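You operate a simulated robot arm through the tools that you are given. There is no shell and no other tool. Be economical: measure what you need, move in short steps, check, and stop when the job is done.

You are at the controls of a simulated robot arm. One attempt, no reset.

## Task
Fetch the green head and set it on top of the orange case. Put the silver plate from the top of the repair bench on the top of the work mat. Stack the small carton that says "Plugs" from the top of the repair bench on top of the small carton that says "Labels". Put the yellow striped plate on the top of the board bench away on the top of the pump table. Put two of the nuts from the top of the board bench on the top of the small table. Shut the front flap of the big carton. Do these in any order.

Only the result counts: the job must be done as asked and must still hold three seconds after the hand-in. Knocking over, shifting, dropping, spilling or breaking anything else fails it.

## Robot
A 7-joint arm with a vacuum gripper on a trunk, on a base that drives. Base frame: it is fixed to the floor where the robot stands at the start and does not move with it; the origin is under the middle of the robot, x ahead of it, y to its left, z up; the surface under the hand at the start is at about z = 0.86. Units: m, degrees, N and s.
Its first joint turns from -166.0 to 166.0 degrees. Places, roughly: front flap of the big carton [-1.8, -1.6, 0.6]; green head (9x9x8 cm) [0.5, 0.1, 0.9]; nut (4x3x2 cm) [0, 1.9, 0.9]; orange case (16x15x3 cm) [-1.7, 0.3, 0.9]; silver plate (6x6x2 cm) [0.5, 0.5, 0.9]; small carton [0.75, 1, 1]; top of the pump table [-1.7, 1.9, 0.8]; top of the small table [-2.4, 1.9, 0.8]; top of the work mat [0.6, -0.1, 0.9]; yellow striped plate (6x6x2 cm) [0.2, 1.9, 0.9]. Payload 1.06 kg.
Tool frame: the origin (TCP) lies in the middle of the cups' lips, and z points out of the cups. The gripper has 1 cup of 0.024 m across, covering 0.024 by 0.024 m (tool x, y); the bellows give 0.008 m. With the vacuum on, a cup seals on a smooth face that it is pressed against (1 to 4 N); it does not hold porous or soft things. The pull reaches 23 N.
Orientation is that of the tool frame in the base frame, as a unit quaternion [w, x, y, z]. With the cups facing straight down, the tool's x points along the base's -x, its y along +y and its z along -z.

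## Interface
- The arm moves only by the tool servo_tool. Its argument "moves" is a list of rows, each an object (a shift or turn left out is 0, a gripper value left out holds the last) with "travel": the shift along the tool's x, y, z in m, a list of three; "dr": the turn, a rotation vector about the tool's x, y, z in degrees, a list of three; "vacuum": the vacuum: 1 switches it on, -1 off. In form: [{"travel": [tx, ty, tz], "dr": [wx, wy, wz], "vacuum": vacuum}, ...]. A call has 1 to 8 rows; each row is the pose to reach, as a shift and turn from the pose commanded when the call began, along the tool's axes at that moment. A row lasts 0.2 s, in which the tool goes at most 0.05 m and 8.6 degrees; a call with a longer step from one row to the next is refused whole, and so is a gripper value outside its range. A pose out of reach is approached as far as the arm can. The call stops where the force on the tool passes 40 N (or 10 N more than at its start, if that is more) or the arm is blocked; 0.2 s more then pass. The pull builds up within a second once a cup has sealed. Time passes only in rows, and 0.2 s behind the last, so rows that repeat a pose give it time. The reply holds the time, the measured pose of the TCP, the force on the tool along the base axes and the pull of the vacuum, in the units named above and with some noise, with the torque about the TCP (base axes, N m) and any sound that the robot's microphone picked up.
- Cameras (640 x 400 px; columns grow to the right, rows downward): "scene" is now at [0.183, 0.2036, 1.4811]; the picture's right is [-0.08, -1.00, 0.00], its down [-0.65, 0.05, -0.76] and it looks along [0.76, -0.06, -0.65] (base axes); focal length 258 px, centre (320, 200). "wrist" rides on the gripper at [0.078, 0.019, -0.096] in the tool frame; the picture's right is [-0.24, 0.97, 0.00], its down [-0.71, -0.17, -0.69] and it looks along [-0.67, -0.16, 0.73] (tool axes); focal length 243 px, centre (320, 200). There is no depth. A picture from a camera that has moved, and an enlarged one, comes with that camera's place and axes in the base frame and with its lens.
- grab_frame(camera): a new picture of that camera. The clock stands still meanwhile.
- base_move(legs): drives the robot by 1 to 6 legs, each [ahead, left, turn to the left] in m, m and degrees, along the robot's own axes; the way and the turn of a leg run together, so that a leg with both is an arc; at most 1.5 m and 180 degrees a leg. The arm and the cameras ride along, it lands a little off, and it stops where it bumps. It gives what a move gives.
- head_to(pan, tilt): turns the head with the scene camera to pan (to the left, within 120 degrees either way) and tilt (down, from -29 to 69), counted from straight ahead of the robot. It gives what a move gives.
- inspect(camera, box): a new picture of the part [left, top, right, bottom] of that camera's present view, enlarged. The clock stands still meanwhile.
- job_done(): hands the job in; it is judged then, once.

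Go step by step. Nothing tells you exact positions but the pictures and the camera data: compare them with the known pose of the tool, close in by small moves and look again before you grip or let go. The budget is 196 turns and 166 pictures, counting those below and the enlarged ones. Unless the task says otherwise, let go and move clear before handing in, and close with one line.

The tools are called after ">>>" by a JSON object that holds its "op" and its "data". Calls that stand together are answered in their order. servo_tool: Moves the arm, as the interface text tells. Its arguments: {"type":"object","properties":{"moves":{"type":"array"}},"required":["moves"]} The other tools are called the same way: base_move (legs) drives the base; head_to (pan, tilt) turns the head that bears the scene camera; grab_frame (camera) takes a picture; inspect (camera, box) takes an enlarged picture of a part of a camera's view; job_done () hands the job in.

At the start:

```text
time_s: 0.0
position: [0.5484, 0.0925, 1.2072]
tool_rot: [0.0, 0.0, 1.0, 0.0]
wrist_force: [-0.4, -0.7, 0.7]
moment: [-0.02, -0.01, 0.03]
pull: 0.1
robot x, y, heading: [-0.0017, -0.0051, -0.0]
head pan, tilt: [-4.8, 40.6]
```

scene: 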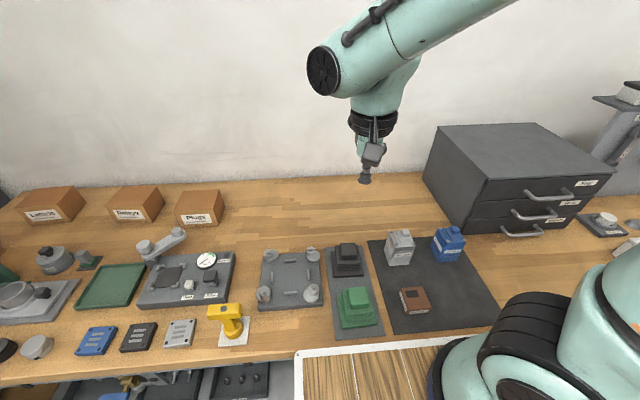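
wrist: 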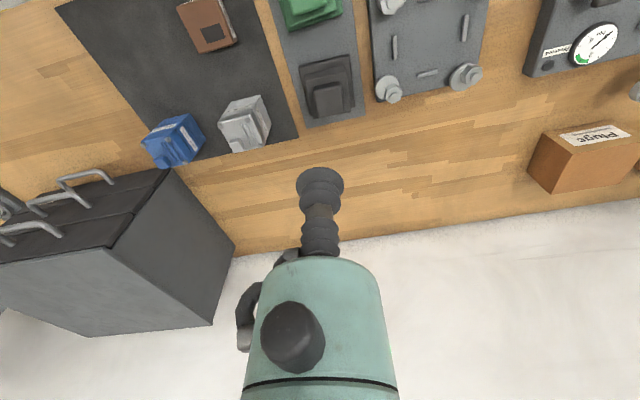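

I see the repair bench with the green head, silver plate and cartons ahead. I'll take enlarged views to locate the items more precisely.

>>> {"op": "inspect", "data": {"camera": "scene", "box": [230, 220, 510, 395]}}

>>> {"op": "inspect", "data": {"camera": "scene", "box": [0, 170, 280, 345]}}

```text
2.29 times, centred on (370, 308) of scene
camera zoom: at [0.183, 0.2036, 1.4811], right [-0.08, -1.0, 0.0], down [-0.65, 0.05, -0.76], along [0.76, -0.06, -0.65], focal length 591 px, centre (206, -46)
```

zoom: 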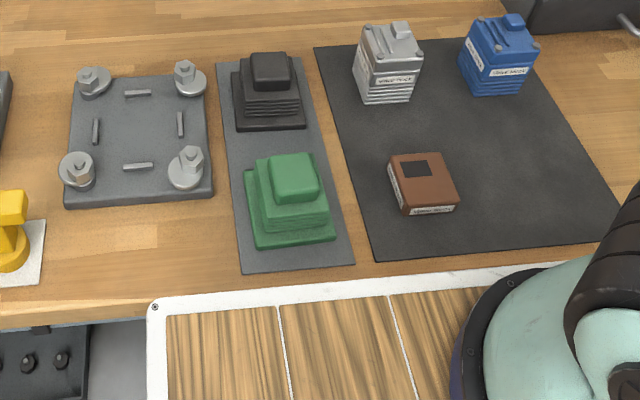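

```text
2.29 times, centred on (140, 258) of scene
camera zoom: at [0.183, 0.2036, 1.4811], right [-0.08, -1.0, 0.0], down [-0.65, 0.05, -0.76], along [0.76, -0.06, -0.65], focal length 591 px, centre (731, 69)
```

zoom: 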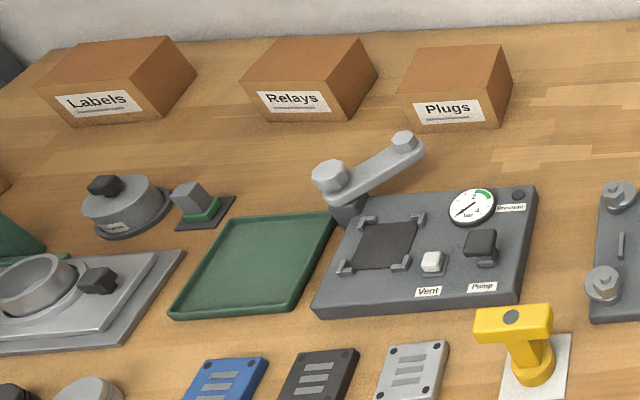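

The silver plate is at about (0.455, 0.50). I'll move above it and look with the wrist camera.

>>> {"op": "servo_tool", "data": {"moves": [{"travel": [0.01, 0.048, 0]}, {"travel": [0.02, 0.095, 0.01]}, {"travel": [0.03, 0.142, 0.02]}, {"travel": [0.04, 0.189, 0.03]}, {"travel": [0.05, 0.236, 0.04]}, {"travel": [0.06, 0.283, 0.05]}, {"travel": [0.07, 0.33, 0.06]}, {"travel": [0.08, 0.375, 0.07]}]}}

>>> {"op": "servo_tool", "data": {"moves": [{"travel": [0.0065, 0.016, 0.04]}, {"travel": [0.013, 0.032, 0.08]}, {"travel": [0.013, 0.032, 0.12]}, {"travel": [0.013, 0.032, 0.16]}, {"travel": [0.013, 0.032, 0.19]}, {"travel": [0.013, 0.032, 0.19]}]}}

>>> {"op": "grab_frame", "data": {"camera": "wrist"}}

```text
time_s: 1.8
position: [0.4689, 0.4656, 1.135]
tool_rot: [0.001, 0.001, 1.0, 0.0]
wrist_force: [-0.4, -0.6, 0.9]
moment: [0.03, 0.02, -0.01]
pull: 0.1
robot x, y, heading: [0.0016, 0.0003, 0.0]
head pan, tilt: [-4.8, 40.6]
```

```text
time_s: 3.2
position: [0.4574, 0.4972, 0.9462]
tool_rot: [0.0, 0.0, 1.0, -0.001]
wrist_force: [0.2, -0.2, 0.1]
moment: [0.0, 0.01, -0.01]
pull: 0.1
robot x, y, heading: [-0.0, 0.0027, 0.1]
head pan, tilt: [-4.8, 40.6]
```

```text
161 pictures are left
camera wrist: at [0.3786, 0.5183, 1.0433], right [0.23, 0.97, 0.0], down [0.71, -0.17, 0.69], along [0.67, -0.16, -0.73], focal length 243 px, centre (320, 200)
```

wrist: 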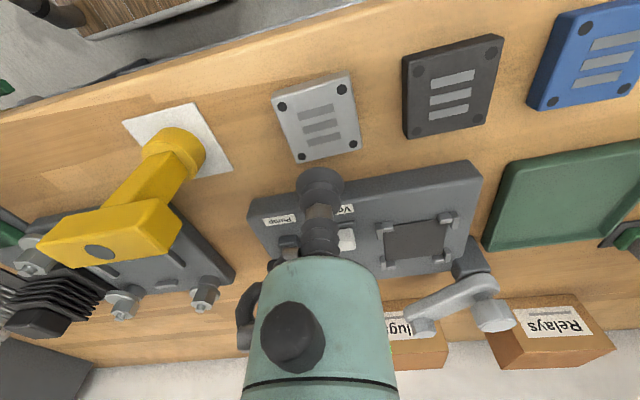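

The plate is just under the tool. I'll look closely at its surface before pressing.

>>> {"op": "inspect", "data": {"camera": "wrist", "box": [260, 60, 380, 180]}}

```text
3.33 times, centred on (320, 120) of wrist
camera zoom: at [0.3786, 0.5183, 1.0433], right [0.23, 0.97, 0.0], down [0.71, -0.17, 0.69], along [0.67, -0.16, -0.73], focal length 809 px, centre (320, 467)
```

zoom: 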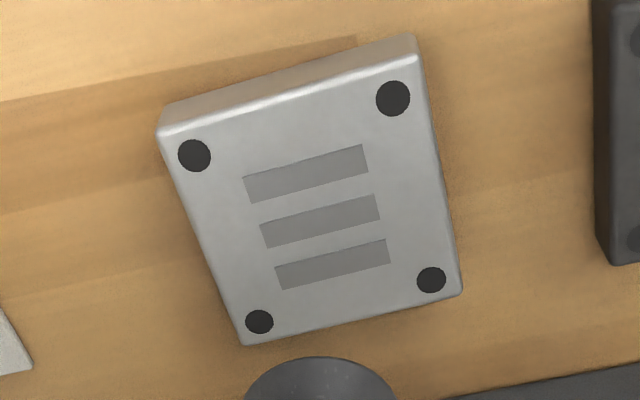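

The stripes look flat. I'll descend onto the plate's centre with the vacuum on.

>>> {"op": "servo_tool", "data": {"moves": [{"travel": [0.003, 0.002, 0.03], "vacuum": 1}, {"travel": [0.003, 0.002, 0.05]}, {"travel": [0.003, 0.002, 0.06]}, {"travel": [0.003, 0.002, 0.064]}, {"travel": [0.003, 0.002, 0.068]}, {"travel": [0.003, 0.002, 0.068]}]}}

```text
time_s: 4.6
position: [0.4531, 0.501, 0.8796]
tool_rot: [0.001, 0.001, 1.0, 0.0]
wrist_force: [0.1, 1.3, 0.4]
moment: [0.03, 0.03, -0.01]
pull: 22.5
robot x, y, heading: [0.0003, -0.0012, 0.2]
head pan, tilt: [-4.8, 40.6]
```

Sealed. Lifting the plate and carrying it toward the mat.

>>> {"op": "servo_tool", "data": {"moves": [{"travel": [0, 0, 0]}, {"travel": [0, 0, -0.02]}, {"travel": [0, 0, -0.06]}, {"travel": [0, 0, -0.1]}, {"travel": [0, 0, -0.14]}, {"travel": [0, 0, -0.18]}, {"travel": [0, 0, -0.2]}]}}

>>> {"op": "servo_tool", "data": {"moves": [{"travel": [-0.01, -0.048, 0]}, {"travel": [-0.02, -0.096, 0]}, {"travel": [-0.03, -0.144, 0]}, {"travel": [-0.04, -0.192, 0]}, {"travel": [-0.05, -0.24, 0]}, {"travel": [-0.06, -0.288, 0]}, {"travel": [-0.07, -0.336, 0]}, {"travel": [-0.077, -0.38, 0]}]}}

>>> {"op": "servo_tool", "data": {"moves": [{"travel": [0, -0.048, 0]}, {"travel": [0, -0.096, 0]}, {"travel": [0, -0.144, 0]}, {"travel": [0, -0.192, 0]}, {"travel": [0, -0.24, 0]}, {"travel": [0, -0.285, 0]}, {"travel": [0, -0.285, 0.02]}, {"travel": [0, -0.285, 0.06]}]}}

>>> {"op": "grab_frame", "data": {"camera": "wrist"}}

>>> {"op": "grab_frame", "data": {"camera": "scene"}}

```text
time_s: 6.2
position: [0.4516, 0.5006, 1.0793]
tool_rot: [0.0, 0.0, 1.0, 0.0]
wrist_force: [-0.2, 0.2, -1.8]
moment: [0.01, 0.0, -0.02]
pull: 23.1
robot x, y, heading: [0.0003, -0.0019, 0.2]
head pan, tilt: [-4.8, 40.6]
```

```text
time_s: 8.0
position: [0.5275, 0.1215, 1.0779]
tool_rot: [0.0, 0.0, 1.0, 0.0]
wrist_force: [0.2, 0.3, -0.8]
moment: [-0.01, -0.03, 0.03]
pull: 23.0
robot x, y, heading: [0.0026, -0.0013, 0.1]
head pan, tilt: [-4.8, 40.6]
```

```text
time_s: 9.8
position: [0.5279, -0.163, 1.0173]
tool_rot: [0.0, 0.001, 1.0, 0.0]
wrist_force: [-0.1, 0.3, -1.6]
moment: [-0.01, -0.04, 0.0]
pull: 22.6
out of reach, approached as far as the arm can: row 2
robot x, y, heading: [0.0014, 0.0009, 0.2]
head pan, tilt: [-4.8, 40.6]
```

```text
159 pictures are left
camera wrist: at [0.45, -0.1433, 1.1136], right [0.23, 0.97, 0.0], down [0.71, -0.17, 0.69], along [0.67, -0.16, -0.73], focal length 243 px, centre (320, 200)
```

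wrist: 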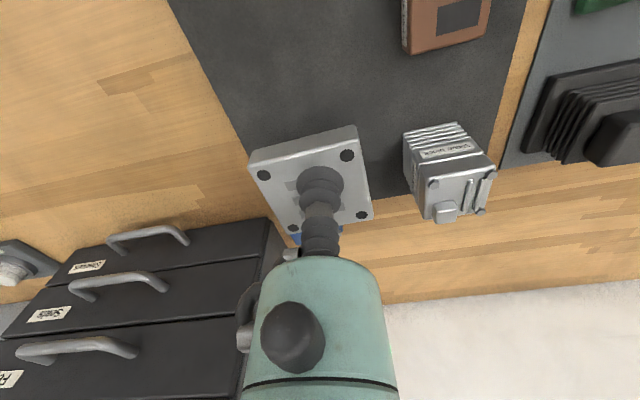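

```text
158 pictures are left
camera scene: at [0.1825, 0.2037, 1.4811], right [-0.08, -1.0, 0.0], down [-0.65, 0.05, -0.76], along [0.76, -0.06, -0.65], focal length 258 px, centre (320, 200)
```

scene: 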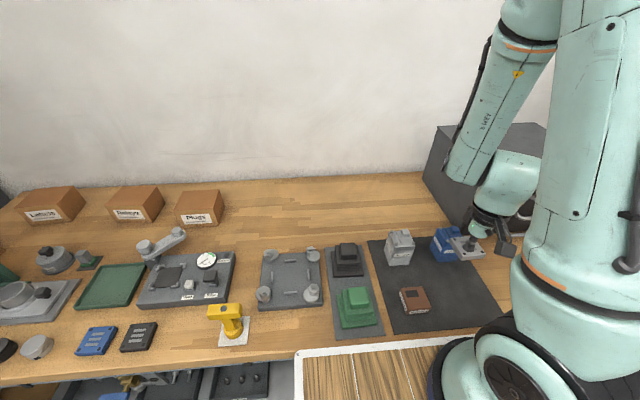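

The plate hangs over the mat with the blue unit just beyond. I'll come back 1 cm and lower it.

>>> {"op": "servo_tool", "data": {"moves": [{"travel": [0.012, 0, 0.03]}, {"travel": [0.014, 0, 0.07]}, {"travel": [0.014, 0, 0.105]}, {"travel": [0.014, 0, 0.12]}, {"travel": [0.014, 0, 0.126]}, {"travel": [0.014, 0, 0.13]}, {"travel": [0.014, 0, 0.132]}]}}

>>> {"op": "grab_frame", "data": {"camera": "wrist"}}

```text
time_s: 11.4
position: [0.5147, -0.1629, 0.8863]
tool_rot: [0.0, 0.0, 1.0, 0.0]
wrist_force: [0.1, 0.9, -0.5]
moment: [-0.02, 0.01, -0.03]
pull: 22.9
robot x, y, heading: [0.0009, -0.0013, 0.1]
head pan, tilt: [-4.8, 40.6]
```

```text
157 pictures are left
camera wrist: at [0.4373, -0.1434, 0.9825], right [0.24, 0.97, 0.0], down [0.71, -0.17, 0.69], along [0.67, -0.16, -0.73], focal length 243 px, centre (320, 200)
```

wrist: 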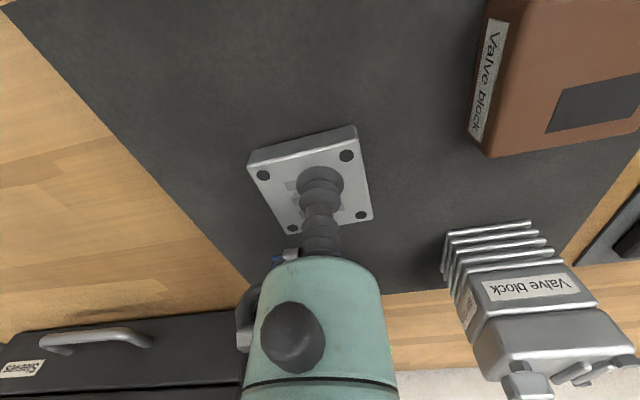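

Nearly down. Lowering in millimetres until contact.

>>> {"op": "servo_tool", "data": {"moves": [{"travel": [0, 0, 0.002]}, {"travel": [0, 0, 0.003]}, {"travel": [0, 0, 0.004]}, {"travel": [0, 0, 0.005]}, {"travel": [0, 0, 0.005]}]}}

```text
time_s: 12.6
position: [0.5147, -0.1639, 0.8813]
tool_rot: [0.0, 0.0, 1.0, -0.001]
wrist_force: [0.5, 0.4, -2.2]
moment: [0.02, 0.03, -0.01]
pull: 22.6
robot x, y, heading: [0.0048, -0.0006, 0.1]
head pan, tilt: [-4.8, 40.6]
```

>>> {"op": "servo_tool", "data": {"moves": [{"travel": [0, 0, 0.001]}, {"travel": [0, 0, 0.002]}, {"travel": [0, 0, 0.003]}, {"travel": [0, 0, 0.003]}]}}

```text
time_s: 13.6
position: [0.5153, -0.1637, 0.8791]
tool_rot: [0.0, 0.0, 1.0, -0.001]
wrist_force: [1.2, -0.2, 4.2]
moment: [0.03, -0.02, -0.03]
pull: 22.8
robot x, y, heading: [0.0034, 0.0005, 0.1]
head pan, tilt: [-4.8, 40.6]
```

Contact with the mat. Releasing and lifting clear.

>>> {"op": "servo_tool", "data": {"moves": [{"travel": [0, 0, -0.001], "vacuum": -1}, {"travel": [0, 0, -0.001]}, {"travel": [0, 0, -0.001]}, {"travel": [0, 0, -0.001]}, {"travel": [0, 0, -0.01]}, {"travel": [0, 0, -0.04]}, {"travel": [0, 0, -0.08]}, {"travel": [0, 0, -0.12]}]}}

>>> {"op": "servo_tool", "data": {"moves": [{"travel": [0, 0.03, -0.04]}, {"travel": [0, 0.07, -0.065]}, {"travel": [0.01, 0.115, -0.08]}, {"travel": [0.02, 0.16, -0.08]}, {"travel": [0.03, 0.205, -0.08]}, {"travel": [0.045, 0.25, -0.08]}, {"travel": [0.045, 0.262, -0.08]}]}}

>>> {"op": "grab_frame", "data": {"camera": "wrist"}}

>>> {"op": "grab_frame", "data": {"camera": "scene"}}

```text
time_s: 15.4
position: [0.5143, -0.1639, 0.9977]
tool_rot: [-0.001, 0.0, 1.0, 0.001]
wrist_force: [0.8, -0.4, -0.2]
moment: [0.01, 0.03, -0.01]
pull: 0.2
robot x, y, heading: [-0.0003, 0.0004, -0.3]
head pan, tilt: [-4.8, 40.6]
```

```text
time_s: 17.0
position: [0.4698, 0.0986, 1.0812]
tool_rot: [-0.014, 0.007, 0.999, 0.029]
wrist_force: [0.5, 0.2, 0.0]
moment: [0.0, -0.02, 0.01]
pull: 0.1
robot x, y, heading: [0.0012, -0.0003, -0.0]
head pan, tilt: [-4.8, 40.6]
```

```text
156 pictures are left
camera wrist: at [0.3954, 0.1147, 1.1799], right [0.25, 0.97, 0.05], down [0.73, -0.22, 0.65], along [0.64, -0.13, -0.76], focal length 243 px, centre (320, 200)
```

wrist: 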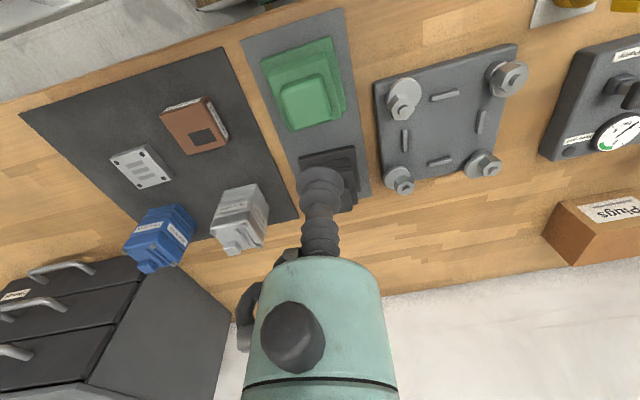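

```text
155 pictures are left
camera scene: at [0.1704, 0.1984, 1.4621], right [-0.17, -0.99, 0.0], down [-0.8, 0.14, -0.58], along [0.57, -0.1, -0.81], focal length 258 px, centre (320, 200)
```

scene: 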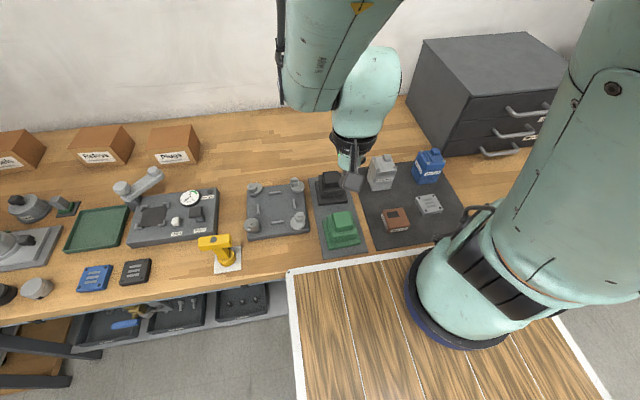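

Silver plate rests on the mat. The green head is about 0.48 m out, slightly too close, so I'll back off 0.1 m and pick it.

>>> {"op": "base_move", "data": {"legs": [[-0.12, 0, 0]]}}

>>> {"op": "grab_frame", "data": {"camera": "wrist"}}

```text
time_s: 18.2
position: [0.3491, 0.0997, 1.08]
tool_rot: [-0.015, 0.003, 1.0, 0.027]
wrist_force: [0.0, -0.7, 0.0]
moment: [0.0, 0.0, 0.03]
pull: 0.0
robot x, y, heading: [-0.1216, -0.0005, -0.1]
head pan, tilt: [-4.8, 40.6]
```

```text
154 pictures are left
camera wrist: at [0.2747, 0.1155, 1.1796], right [0.24, 0.97, 0.05], down [0.73, -0.21, 0.65], along [0.64, -0.12, -0.76], focal length 243 px, centre (320, 200)
```

wrist: 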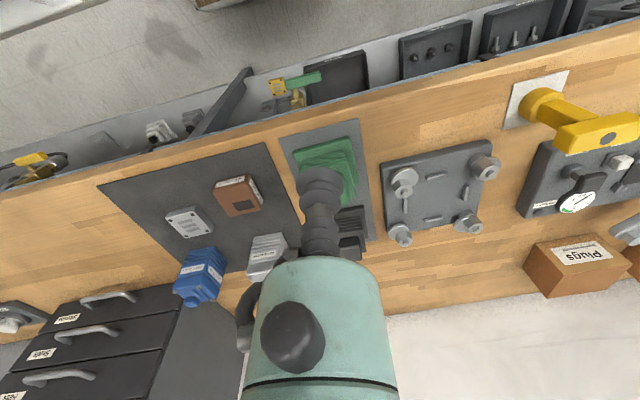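

>>> {"op": "servo_tool", "data": {"moves": [{"travel": [-0.045, -0.003, 0.01]}, {"travel": [-0.09, -0.006, 0.03]}, {"travel": [-0.127, -0.009, 0.06]}, {"travel": [-0.127, -0.009, 0.08]}, {"travel": [-0.127, -0.009, 0.08]}]}}

>>> {"op": "grab_frame", "data": {"camera": "wrist"}}

```text
time_s: 19.4
position: [0.4728, 0.0953, 0.9951]
tool_rot: [-0.014, 0.003, 0.999, 0.028]
wrist_force: [0.2, 0.2, -0.7]
moment: [-0.01, 0.02, -0.01]
pull: 0.1
robot x, y, heading: [-0.1187, 0.0053, 0.1]
head pan, tilt: [-4.8, 40.6]
```

```text
153 pictures are left
camera wrist: at [0.3985, 0.1109, 1.0946], right [0.24, 0.97, 0.05], down [0.73, -0.21, 0.65], along [0.64, -0.12, -0.76], focal length 243 px, centre (320, 200)
```

wrist: 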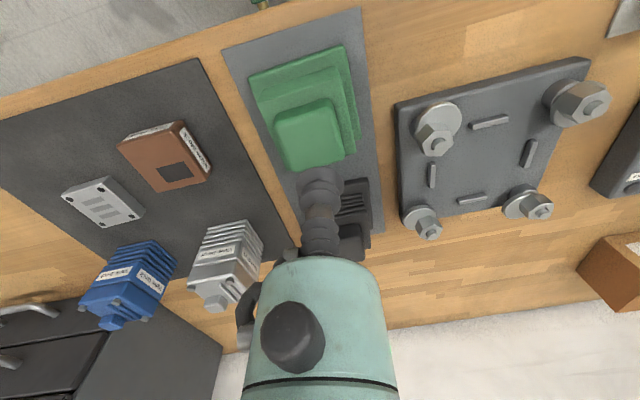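

Correcting the small tool tilt, then viewing once more before pressing.

>>> {"op": "servo_tool", "data": {"moves": [{"travel": [0, -0.002, 0.01], "dr": [3.2, -1.6, 0]}, {"travel": [0, -0.002, 0.02], "dr": [3.2, -1.6, 0]}, {"travel": [0, -0.002, 0.02], "dr": [3.2, -1.6, 0]}]}}

>>> {"op": "inspect", "data": {"camera": "wrist", "box": [220, 40, 420, 240]}}

```text
time_s: 20.2
position: [0.4723, 0.0936, 0.9751]
tool_rot: [-0.001, 0.004, 1.0, 0.0]
wrist_force: [0.0, 0.2, 0.5]
moment: [0.01, 0.0, -0.01]
pull: 0.1
robot x, y, heading: [-0.12, 0.0031, -0.1]
head pan, tilt: [-4.8, 40.6]
```

```text
2.00 times, centred on (320, 140) of wrist
camera zoom: at [0.3949, 0.1152, 1.0713], right [0.24, 0.97, 0.0], down [0.71, -0.18, 0.68], along [0.66, -0.17, -0.73], focal length 485 px, centre (320, 320)
```

zoom: 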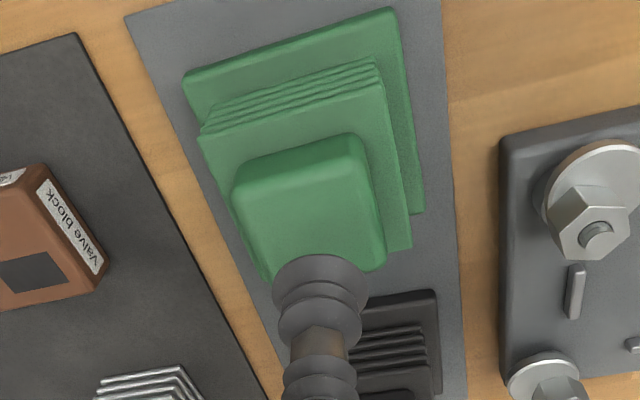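

>>> {"op": "servo_tool", "data": {"moves": [{"travel": [0, -0.001, 0.02], "vacuum": 1}, {"travel": [0, -0.001, 0.03]}, {"travel": [0, -0.001, 0.036]}, {"travel": [0, -0.001, 0.04]}, {"travel": [0, -0.001, 0.043]}, {"travel": [0, -0.001, 0.043]}]}}

```text
time_s: 21.6
position: [0.472, 0.0917, 0.9315]
tool_rot: [-0.001, 0.003, 1.0, -0.001]
wrist_force: [-1.1, -2.0, 9.2]
moment: [0.0, 0.03, -0.13]
pull: 23.9
robot x, y, heading: [-0.1186, 0.0008, 0.1]
head pan, tilt: [-4.8, 40.6]
```

Sealed. Lifting the green head.

>>> {"op": "servo_tool", "data": {"moves": [{"travel": [0, 0, -0.004]}, {"travel": [0, 0, -0.006]}, {"travel": [0, 0, -0.02]}, {"travel": [0, 0, -0.04]}, {"travel": [0, 0, -0.07]}, {"travel": [0, 0, -0.1]}, {"travel": [0, 0, -0.14]}, {"travel": [0, 0, -0.18]}]}}

>>> {"op": "grab_frame", "data": {"camera": "wrist"}}

>>> {"op": "head_to", "data": {"pan": 120, "tilt": 25}}

>>> {"op": "grab_frame", "data": {"camera": "scene"}}

>>> {"op": "head_to", "data": {"pan": -120, "tilt": 25}}

>>> {"op": "grab_frame", "data": {"camera": "scene"}}

```text
time_s: 23.4
position: [0.4747, 0.0926, 1.1122]
tool_rot: [-0.001, 0.003, 1.0, -0.001]
wrist_force: [0.0, 0.3, -6.1]
moment: [-0.03, 0.03, -0.03]
pull: 23.0
robot x, y, heading: [-0.1221, 0.0007, -0.1]
head pan, tilt: [-4.8, 40.6]
```

```text
151 pictures are left
camera wrist: at [0.3973, 0.1129, 1.209], right [0.24, 0.97, 0.0], down [0.71, -0.17, 0.68], along [0.66, -0.17, -0.73], focal length 243 px, centre (320, 200)
```

wrist: 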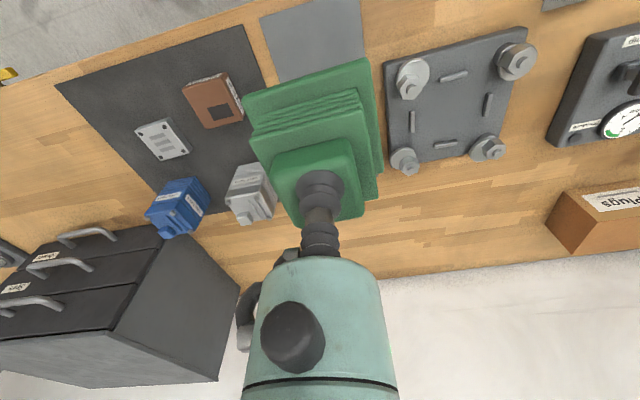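

```text
time_s: 25.5
position: [0.474, 0.0918, 1.1118]
tool_rot: [-0.003, 0.004, 1.0, -0.001]
wrist_force: [1.0, 0.6, -5.8]
moment: [0.03, 0.04, 0.01]
pull: 22.6
robot x, y, heading: [-0.1195, 0.0031, 0.1]
head pan, tilt: [120.0, 25.0]
```

```text
150 pictures are left
camera scene: at [-0.0668, 0.2905, 1.5053], right [0.87, 0.5, 0.0], down [0.21, -0.37, -0.91], along [-0.45, 0.78, -0.42], focal length 258 px, centre (320, 200)
```

scene: 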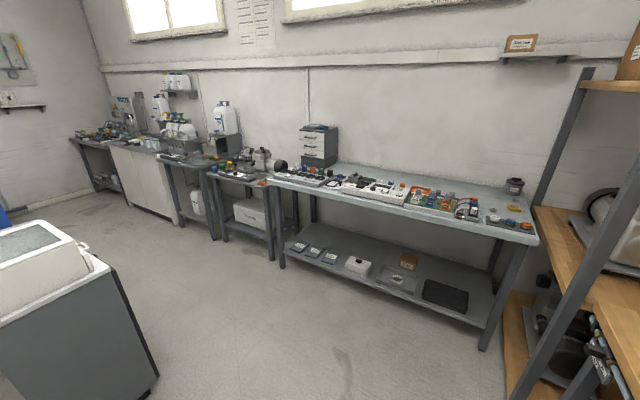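

```text
time_s: 28.9
position: [0.4741, 0.0926, 1.1111]
tool_rot: [-0.001, 0.003, 1.0, 0.0]
wrist_force: [-0.7, 0.2, -6.4]
moment: [0.02, 0.05, 0.01]
pull: 22.9
robot x, y, heading: [-0.1212, -0.0042, -0.0]
head pan, tilt: [-120.0, 25.0]
```

```text
149 pictures are left
camera scene: at [-0.0667, 0.1309, 1.5053], right [-0.87, 0.5, 0.0], down [0.21, 0.37, -0.91], along [-0.45, -0.79, -0.42], focal length 258 px, centre (320, 200)
```

scene: 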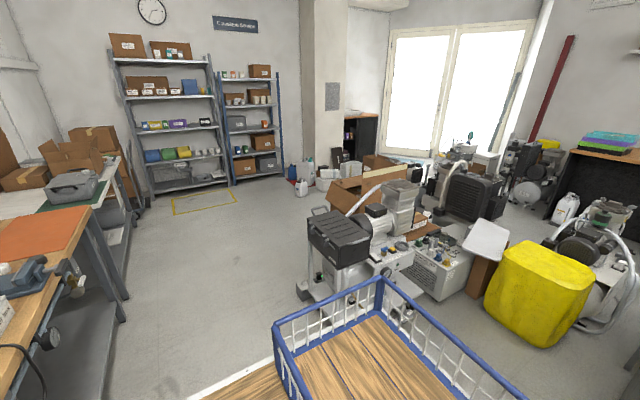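

The head is held (about 0.6 kg). Before driving I want to know my own footprint and what's behind, so I'll look down to the rear.

>>> {"op": "head_to", "data": {"pan": -120, "tilt": 65}}

>>> {"op": "grab_frame", "data": {"camera": "scene"}}

>>> {"op": "head_to", "data": {"pan": 120, "tilt": 60}}

>>> {"op": "grab_frame", "data": {"camera": "scene"}}

```text
time_s: 29.9
position: [0.4742, 0.0922, 1.1103]
tool_rot: [-0.002, 0.004, 1.0, 0.0]
wrist_force: [1.1, -0.2, -5.1]
moment: [0.0, 0.03, 0.0]
pull: 22.8
robot x, y, heading: [-0.1203, -0.0, 0.2]
head pan, tilt: [-120.0, 65.0]
```

```text
148 pictures are left
camera scene: at [-0.0511, 0.1581, 1.4498], right [-0.87, 0.5, 0.0], down [0.45, 0.78, -0.42], along [-0.21, -0.37, -0.91], focal length 258 px, centre (320, 200)
```

scene: 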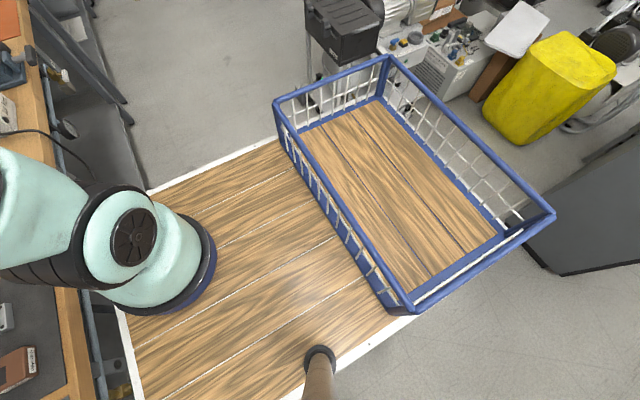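

```text
time_s: 33.3
position: [0.4736, 0.0925, 1.1113]
tool_rot: [-0.002, 0.003, 1.0, -0.001]
wrist_force: [0.4, -1.3, -5.8]
moment: [0.02, 0.08, -0.03]
pull: 23.2
robot x, y, heading: [-0.121, 0.0005, 0.0]
head pan, tilt: [120.0, 60.0]
```

```text
147 pictures are left
camera scene: at [-0.054, 0.2685, 1.4553], right [0.87, 0.5, 0.0], down [0.43, -0.75, -0.5], along [-0.25, 0.43, -0.87], focal length 258 px, centre (320, 200)
```

scene: 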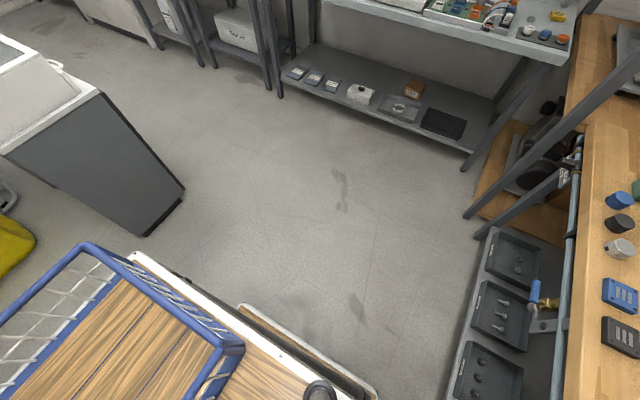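

My footprint is roughly 0.7 × 0.55 m with the basket at the rear, and there is free floor behind to about x = -1.3. I'll raise the head, back off and turn left to look.

>>> {"op": "servo_tool", "data": {"moves": [{"travel": [0, 0, -0.04]}, {"travel": [0, 0, -0.08]}]}}

>>> {"op": "base_move", "data": {"legs": [[-0.33, 0, 0], [0, 0, 90]]}}

>>> {"op": "head_to", "data": {"pan": 70, "tilt": 28}}

>>> {"op": "grab_frame", "data": {"camera": "scene"}}

```text
time_s: 33.9
position: [0.4737, 0.0916, 1.1911]
tool_rot: [-0.002, 0.004, 1.0, -0.001]
wrist_force: [0.6, -0.1, -5.6]
moment: [-0.02, 0.05, -0.01]
pull: 22.9
robot x, y, heading: [-0.1225, 0.0028, 0.1]
head pan, tilt: [120.0, 60.0]
```

```text
time_s: 40.0
position: [-0.5642, 0.5884, 1.1904]
tool_rot: [0.001, 0.719, -0.695, 0.002]
wrist_force: [-0.5, -0.6, -5.0]
moment: [-0.08, 0.03, 0.03]
pull: 23.2
robot x, y, heading: [-0.4507, -0.0029, 92.5]
head pan, tilt: [120.0, 60.0]
```

```text
time_s: 41.2
position: [-0.5652, 0.5878, 1.1898]
tool_rot: [0.001, 0.719, -0.695, 0.002]
wrist_force: [0.5, -1.0, -4.9]
moment: [-0.05, 0.0, -0.04]
pull: 22.5
robot x, y, heading: [-0.4469, -0.0034, 92.6]
head pan, tilt: [70.0, 28.0]
```

```text
146 pictures are left
camera scene: at [-0.7499, 0.1175, 1.5005], right [0.3, 0.95, 0.0], down [0.45, -0.14, -0.88], along [-0.84, 0.27, -0.47], focal length 258 px, centre (320, 200)
```

scene: 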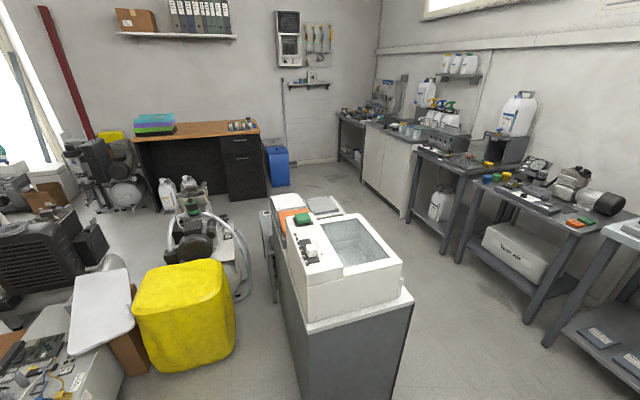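

>>> {"op": "inspect", "data": {"camera": "scene", "box": [220, 170, 420, 320]}}

>>> {"op": "inspect", "data": {"camera": "scene", "box": [330, 70, 640, 270]}}

```text
2.67 times, centred on (320, 245) of scene
camera zoom: at [-0.7499, 0.1175, 1.5005], right [0.3, 0.95, 0.0], down [0.45, -0.14, -0.88], along [-0.84, 0.27, -0.47], focal length 689 px, centre (320, 80)
```

zoom: 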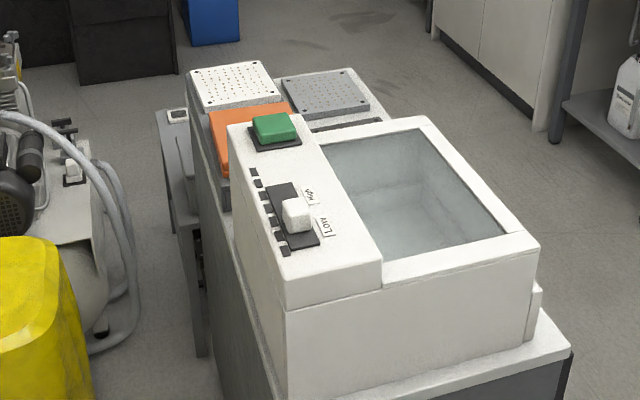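

```text
2.00 times, centred on (485, 170) of scene
camera zoom: at [-0.7499, 0.1175, 1.5005], right [0.3, 0.95, 0.0], down [0.45, -0.14, -0.88], along [-0.84, 0.27, -0.47], focal length 517 px, centre (-10, 260)
```

zoom: 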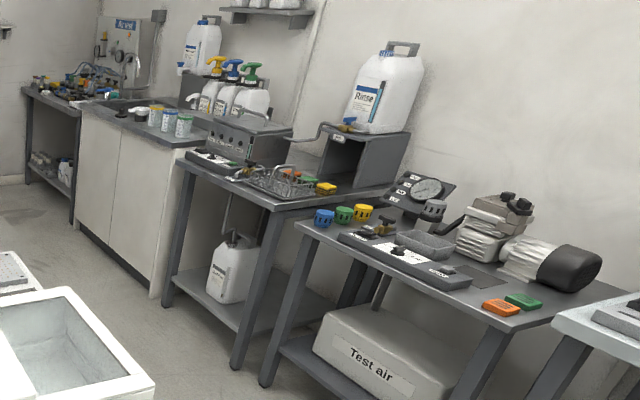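

The orange case sits behind the white washer on the grey cabinet, at about (-1.68, 0.30). I'll face it, step sideways to line up and approach over the washer.

>>> {"op": "base_move", "data": {"legs": [[0, 0, 87.4], [0, -0.28, 0]]}}

>>> {"op": "head_to", "data": {"pan": 0, "tilt": 35}}

>>> {"op": "grab_frame", "data": {"camera": "scene"}}

>>> {"op": "grab_frame", "data": {"camera": "wrist"}}

```text
time_s: 46.9
position: [-1.0436, 0.178, 1.191]
tool_rot: [-0.001, 1.0, 0.001, 0.002]
wrist_force: [-0.6, 0.0, -6.6]
moment: [-0.02, -0.08, 0.01]
pull: 23.1
robot x, y, heading: [-0.4481, 0.2763, -179.5]
head pan, tilt: [70.0, 28.0]
```

```text
time_s: 48.3
position: [-1.0428, 0.1791, 1.1905]
tool_rot: [-0.001, 1.0, 0.001, 0.002]
wrist_force: [0.5, 0.4, -5.4]
moment: [0.0, -0.09, -0.01]
pull: 22.7
robot x, y, heading: [-0.4491, 0.2776, -179.5]
head pan, tilt: [0.0, 35.0]
```

```text
143 pictures are left
camera scene: at [-0.6381, 0.0662, 1.4896], right [-0.01, 1.0, 0.0], down [0.57, 0.01, -0.82], along [-0.82, -0.01, -0.57], focal length 258 px, centre (320, 200)
```

scene: 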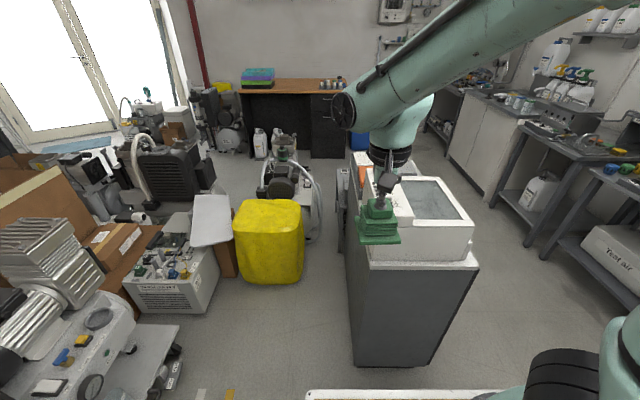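

```text
142 pictures are left
camera wrist: at [-0.9652, 0.1611, 1.2878], right [-0.23, -0.97, 0.0], down [-0.71, 0.17, 0.68], along [-0.66, 0.16, -0.73], focal length 243 px, centre (320, 200)
```

wrist: 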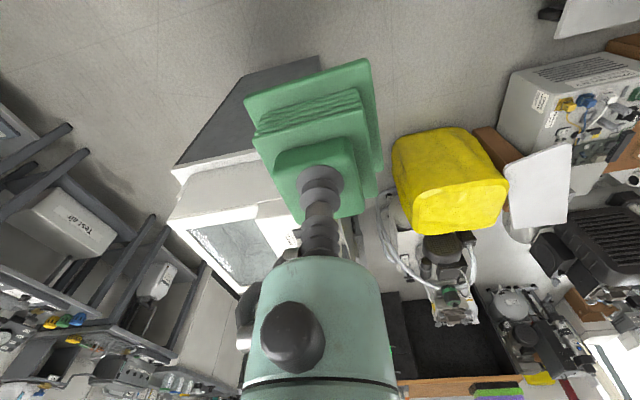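

I'll drive forward 0.32 m toward the cabinet, keeping the green head well above the washer.

>>> {"op": "base_move", "data": {"legs": [[0.32, 0, 0]]}}

>>> {"op": "grab_frame", "data": {"camera": "scene"}}

>>> {"op": "grab_frame", "data": {"camera": "wrist"}}

```text
time_s: 50.4
position: [-1.3617, 0.1714, 1.191]
tool_rot: [-0.002, 1.0, 0.004, 0.002]
wrist_force: [-0.4, -0.3, -6.1]
moment: [0.01, -0.06, 0.03]
pull: 22.4
robot x, y, heading: [-0.7704, 0.2691, -179.0]
head pan, tilt: [0.0, 35.0]
```

```text
141 pictures are left
camera scene: at [-0.9559, 0.0611, 1.4896], right [-0.02, 1.0, 0.0], down [0.57, 0.01, -0.82], along [-0.82, -0.01, -0.57], focal length 258 px, centre (320, 200)
```

scene: 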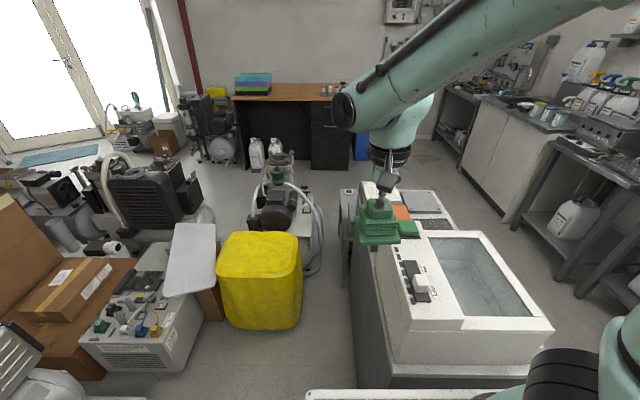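

```text
140 pictures are left
camera wrist: at [-1.2834, 0.1543, 1.2878], right [-0.23, -0.97, 0.0], down [-0.71, 0.16, 0.68], along [-0.67, 0.16, -0.73], focal length 243 px, centre (320, 200)
```

wrist: 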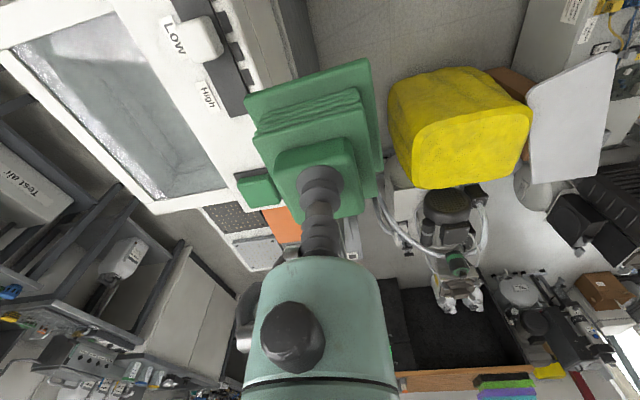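

>>> {"op": "inspect", "data": {"camera": "scene", "box": [330, 160, 490, 280]}}

>>> {"op": "inspect", "data": {"camera": "wrist", "box": [180, 150, 380, 290]}}

```text
3.33 times, centred on (410, 220) of scene
camera zoom: at [-0.9559, 0.0611, 1.4896], right [-0.02, 1.0, 0.0], down [0.57, 0.01, -0.82], along [-0.82, -0.01, -0.57], focal length 861 px, centre (20, 133)
```

zoom: 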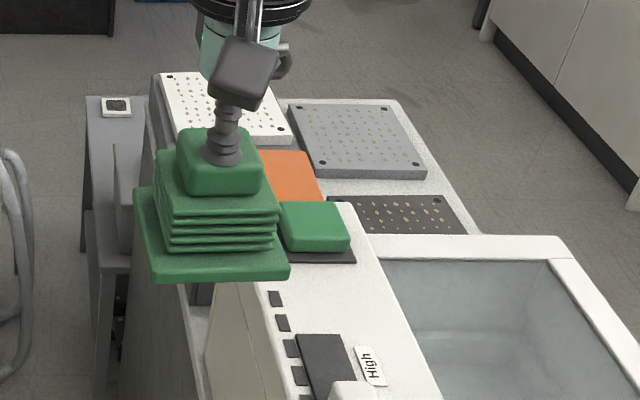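

```text
2.86 times, centred on (280, 220) of wrist
camera zoom: at [-1.2834, 0.1543, 1.2878], right [-0.23, -0.97, 0.0], down [-0.71, 0.16, 0.68], along [-0.67, 0.16, -0.73], focal length 693 px, centre (434, 143)
```

zoom: 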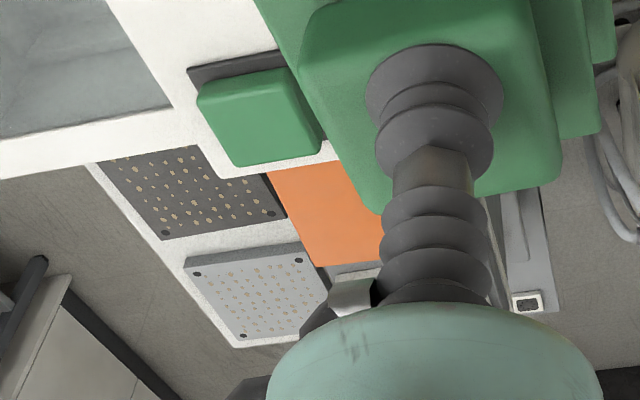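

I'll swing the tip aside to get a clear view of the case.

>>> {"op": "servo_tool", "data": {"moves": [{"travel": [0, -0.045, 0]}, {"travel": [0, -0.09, 0]}, {"travel": [0, -0.135, 0]}, {"travel": [0, -0.18, 0]}, {"travel": [0, -0.225, 0]}, {"travel": [0, -0.26, 0]}, {"travel": [0, -0.26, 0]}]}}

>>> {"op": "inspect", "data": {"camera": "scene", "box": [330, 160, 490, 280]}}

>>> {"op": "grab_frame", "data": {"camera": "wrist"}}

```text
time_s: 52.0
position: [-1.3645, 0.4321, 1.1924]
tool_rot: [-0.002, 1.0, 0.004, 0.002]
wrist_force: [-0.1, -0.5, -5.4]
moment: [-0.05, -0.08, 0.01]
pull: 23.1
robot x, y, heading: [-0.7678, 0.2745, -178.9]
head pan, tilt: [0.0, 35.0]
```

```text
3.33 times, centred on (410, 220) of scene
camera zoom: at [-0.9558, 0.0611, 1.4896], right [-0.02, 1.0, 0.0], down [0.57, 0.01, -0.82], along [-0.82, -0.01, -0.57], focal length 861 px, centre (20, 133)
```

zoom: 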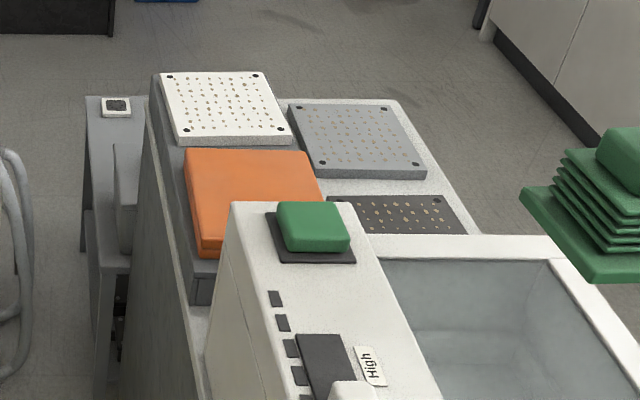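

```text
136 pictures are left
camera wrist: at [-1.2856, 0.4145, 1.2894], right [-0.23, -0.97, 0.0], down [-0.71, 0.16, 0.68], along [-0.67, 0.16, -0.73], focal length 243 px, centre (320, 200)
```

wrist: 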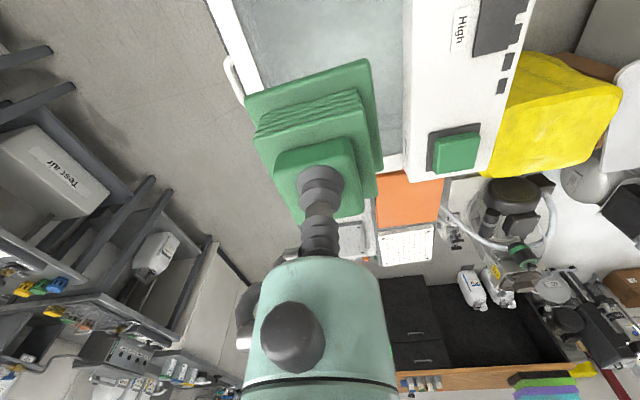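

The case top is centred near (-1.74, 0.315), z about 0.87. I'll move 4 cm closer and extend the arm over it.

>>> {"op": "base_move", "data": {"legs": [[0.04, 0, 0]]}}

>>> {"op": "servo_tool", "data": {"moves": [{"travel": [-0.045, 0.01, 0]}, {"travel": [-0.09, 0.025, 0]}, {"travel": [-0.135, 0.04, 0]}, {"travel": [-0.18, 0.055, 0]}, {"travel": [-0.225, 0.07, 0]}, {"travel": [-0.27, 0.085, 0]}, {"travel": [-0.31, 0.1, 0]}, {"travel": [-0.33, 0.113, 0]}]}}

>>> {"op": "inspect", "data": {"camera": "scene", "box": [330, 140, 530, 290]}}

>>> {"op": "grab_frame", "data": {"camera": "wrist"}}

```text
time_s: 52.9
position: [-1.4046, 0.4303, 1.1928]
tool_rot: [-0.001, 1.0, 0.004, 0.001]
wrist_force: [0.2, 0.7, -5.8]
moment: [-0.02, -0.04, 0.0]
pull: 22.8
robot x, y, heading: [-0.8109, 0.2751, -179.3]
head pan, tilt: [0.0, 35.0]
```

```text
time_s: 54.7
position: [-1.7323, 0.318, 1.1914]
tool_rot: [-0.001, 1.0, 0.004, 0.002]
wrist_force: [1.1, 0.7, -4.5]
moment: [-0.03, 0.02, 0.0]
pull: 23.2
robot x, y, heading: [-0.8107, 0.273, -178.9]
head pan, tilt: [0.0, 35.0]
```

```text
2.67 times, centred on (430, 215) of scene
camera zoom: at [-0.9957, 0.0606, 1.4896], right [-0.02, 1.0, 0.0], down [0.57, 0.01, -0.82], along [-0.82, -0.01, -0.57], focal length 689 px, centre (27, 160)
```

zoom: 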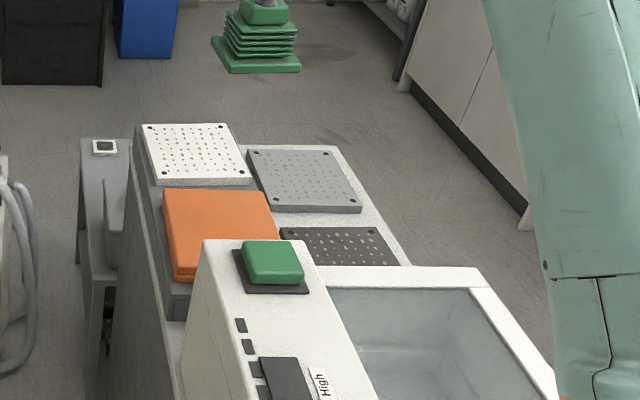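

```text
134 pictures are left
camera wrist: at [-1.6548, 0.2997, 1.2882], right [-0.23, -0.97, 0.0], down [-0.71, 0.16, 0.68], along [-0.66, 0.16, -0.73], focal length 243 px, centre (320, 200)
```

wrist: 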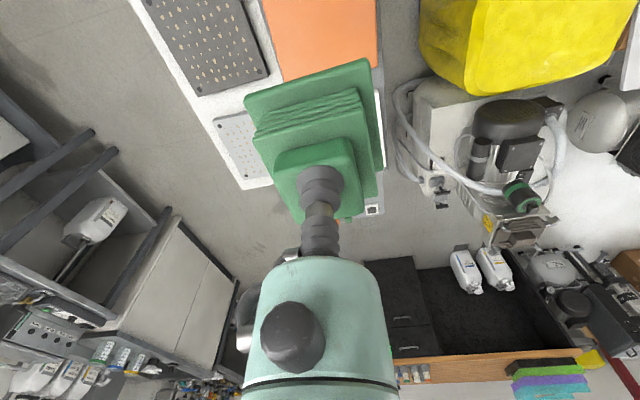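

Alignment over the case agrees from both cameras. Descending most of the way, then checking.

>>> {"op": "servo_tool", "data": {"moves": [{"travel": [0, 0.002, 0.04]}, {"travel": [0, 0.002, 0.08]}, {"travel": [0, 0.002, 0.12]}, {"travel": [0, 0.002, 0.16]}, {"travel": [0, 0.002, 0.2]}, {"travel": [0, 0.002, 0.215]}, {"travel": [0, 0.002, 0.215]}]}}

>>> {"op": "inspect", "data": {"camera": "scene", "box": [330, 140, 490, 260]}}

>>> {"op": "grab_frame", "data": {"camera": "wrist"}}

```text
time_s: 56.3
position: [-1.7329, 0.3145, 0.9753]
tool_rot: [-0.001, 1.0, 0.004, 0.0]
wrist_force: [-0.5, -0.1, -3.9]
moment: [0.03, -0.03, -0.02]
pull: 23.1
robot x, y, heading: [-0.8111, 0.2711, -179.0]
head pan, tilt: [0.0, 35.0]
```

```text
3.33 times, centred on (410, 200) of scene
camera zoom: at [-0.996, 0.0604, 1.4896], right [-0.02, 1.0, 0.0], down [0.57, 0.01, -0.82], along [-0.82, -0.01, -0.57], focal length 861 px, centre (20, 200)
```

zoom: 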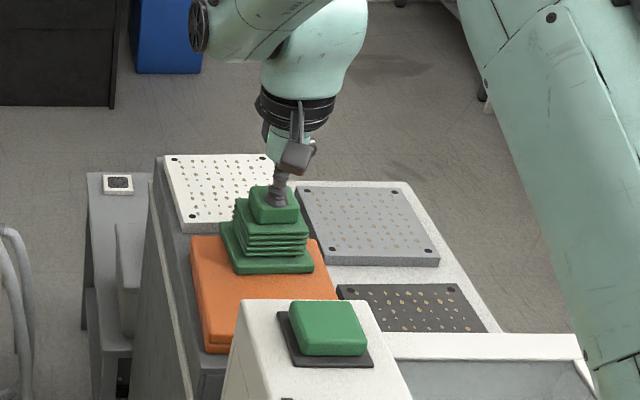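

```text
132 pictures are left
camera wrist: at [-1.6546, 0.297, 1.072], right [-0.23, -0.97, 0.0], down [-0.71, 0.16, 0.68], along [-0.67, 0.16, -0.73], focal length 243 px, centre (320, 200)
```

wrist: 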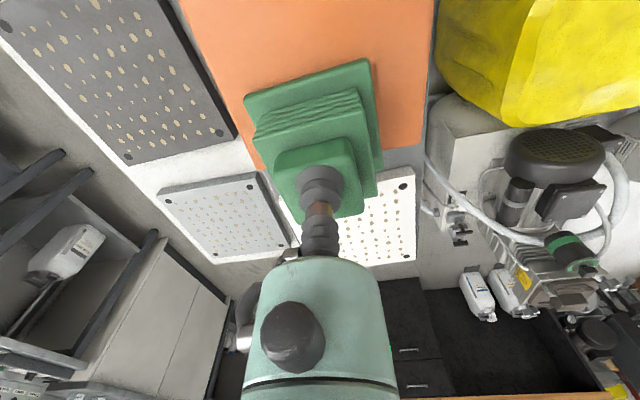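

Shifting 1.2 cm toward the case's centre and lowering until contact.

>>> {"op": "servo_tool", "data": {"moves": [{"travel": [0.012, 0.001, 0.01]}, {"travel": [0.012, 0.001, 0.02]}, {"travel": [0.012, 0.001, 0.025]}, {"travel": [0.012, 0.001, 0.028]}, {"travel": [0.012, 0.001, 0.028]}]}}

>>> {"op": "inspect", "data": {"camera": "scene", "box": [330, 140, 490, 260]}}

```text
time_s: 56.9
position: [-1.724, 0.3135, 0.9657]
tool_rot: [-0.001, 1.0, 0.004, -0.005]
wrist_force: [2.5, -0.2, 15.2]
moment: [0.01, -0.03, -0.1]
pull: 22.8
robot x, y, heading: [-0.8085, 0.2713, -179.2]
head pan, tilt: [0.0, 35.0]
stopped in row 3: the force on the tool passed its limit at 50 N (the readings are from after the stop); the commanded pose is now the measured one
```

```text
3.33 times, centred on (410, 200) of scene
camera zoom: at [-0.9951, 0.0604, 1.4897], right [-0.02, 1.0, 0.0], down [0.57, 0.01, -0.82], along [-0.82, -0.01, -0.57], focal length 861 px, centre (20, 200)
```

zoom: 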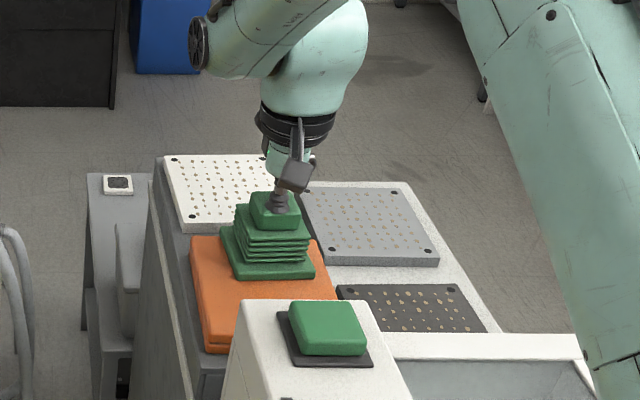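

Contact made. Easing the pressure and releasing.

>>> {"op": "servo_tool", "data": {"moves": [{"travel": [0, 0, -0.001]}, {"travel": [0, 0, -0.002]}, {"travel": [0, 0, -0.002], "vacuum": -1}, {"travel": [0, 0, -0.002]}, {"travel": [0, 0, -0.002]}, {"travel": [0, 0, -0.002]}]}}

>>> {"op": "servo_tool", "data": {"moves": [{"travel": [0, 0, -0.005]}, {"travel": [0, 0, -0.02]}, {"travel": [0, 0, -0.06]}, {"travel": [0, 0, -0.1]}, {"travel": [0, 0, -0.14]}, {"travel": [0, 0, -0.18]}, {"travel": [0, 0, -0.22]}, {"travel": [0, 0, -0.24]}]}}

>>> {"op": "inspect", "data": {"camera": "scene", "box": [330, 140, 490, 260]}}

>>> {"op": "grab_frame", "data": {"camera": "wrist"}}

```text
time_s: 58.3
position: [-1.7238, 0.3143, 0.9659]
tool_rot: [-0.001, 1.0, 0.004, -0.004]
wrist_force: [-0.3, 0.4, 5.2]
moment: [0.02, -0.01, 0.01]
pull: 0.0
robot x, y, heading: [-0.8083, 0.2733, -179.0]
head pan, tilt: [0.0, 35.0]
```

```text
time_s: 60.1
position: [-1.7234, 0.3124, 1.2044]
tool_rot: [-0.001, 1.0, 0.005, -0.004]
wrist_force: [0.4, -0.1, 0.1]
moment: [-0.01, -0.02, 0.03]
pull: 0.1
robot x, y, heading: [-0.8122, 0.2714, -179.0]
head pan, tilt: [0.0, 35.0]
```

```text
3.33 times, centred on (410, 200) of scene
camera zoom: at [-0.9962, 0.0605, 1.4895], right [-0.02, 1.0, 0.0], down [0.57, 0.01, -0.82], along [-0.82, -0.01, -0.57], focal length 861 px, centre (20, 200)
```

zoom: 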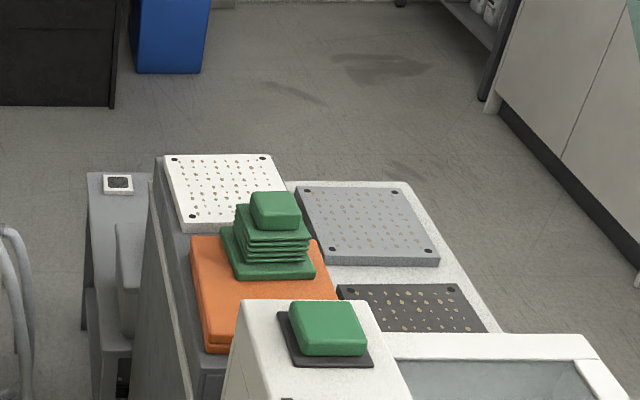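

```text
129 pictures are left
camera wrist: at [-1.6434, 0.2943, 1.3006], right [-0.23, -0.97, 0.0], down [-0.71, 0.16, 0.69], along [-0.67, 0.16, -0.72], focal length 243 px, centre (320, 200)
```

wrist: 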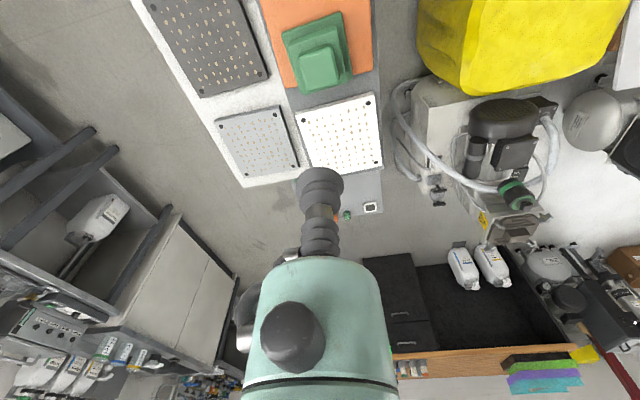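

>>> {"op": "inspect", "data": {"camera": "wrist", "box": [240, 0, 400, 120]}}

```text
3.33 times, centred on (320, 60) of wrist
camera zoom: at [-1.6434, 0.2943, 1.3006], right [-0.23, -0.97, 0.0], down [-0.71, 0.16, 0.69], along [-0.67, 0.16, -0.72], focal length 809 px, centre (320, 667)
```

zoom: 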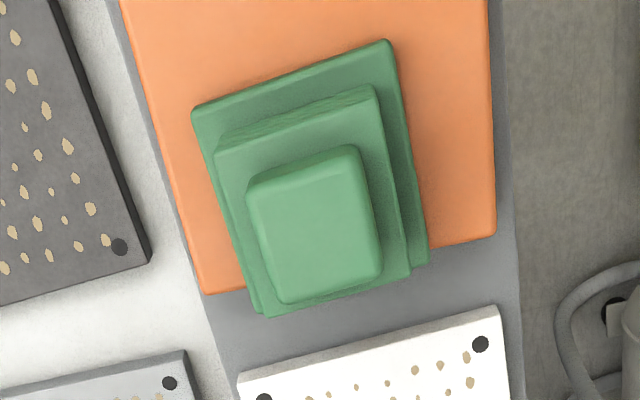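

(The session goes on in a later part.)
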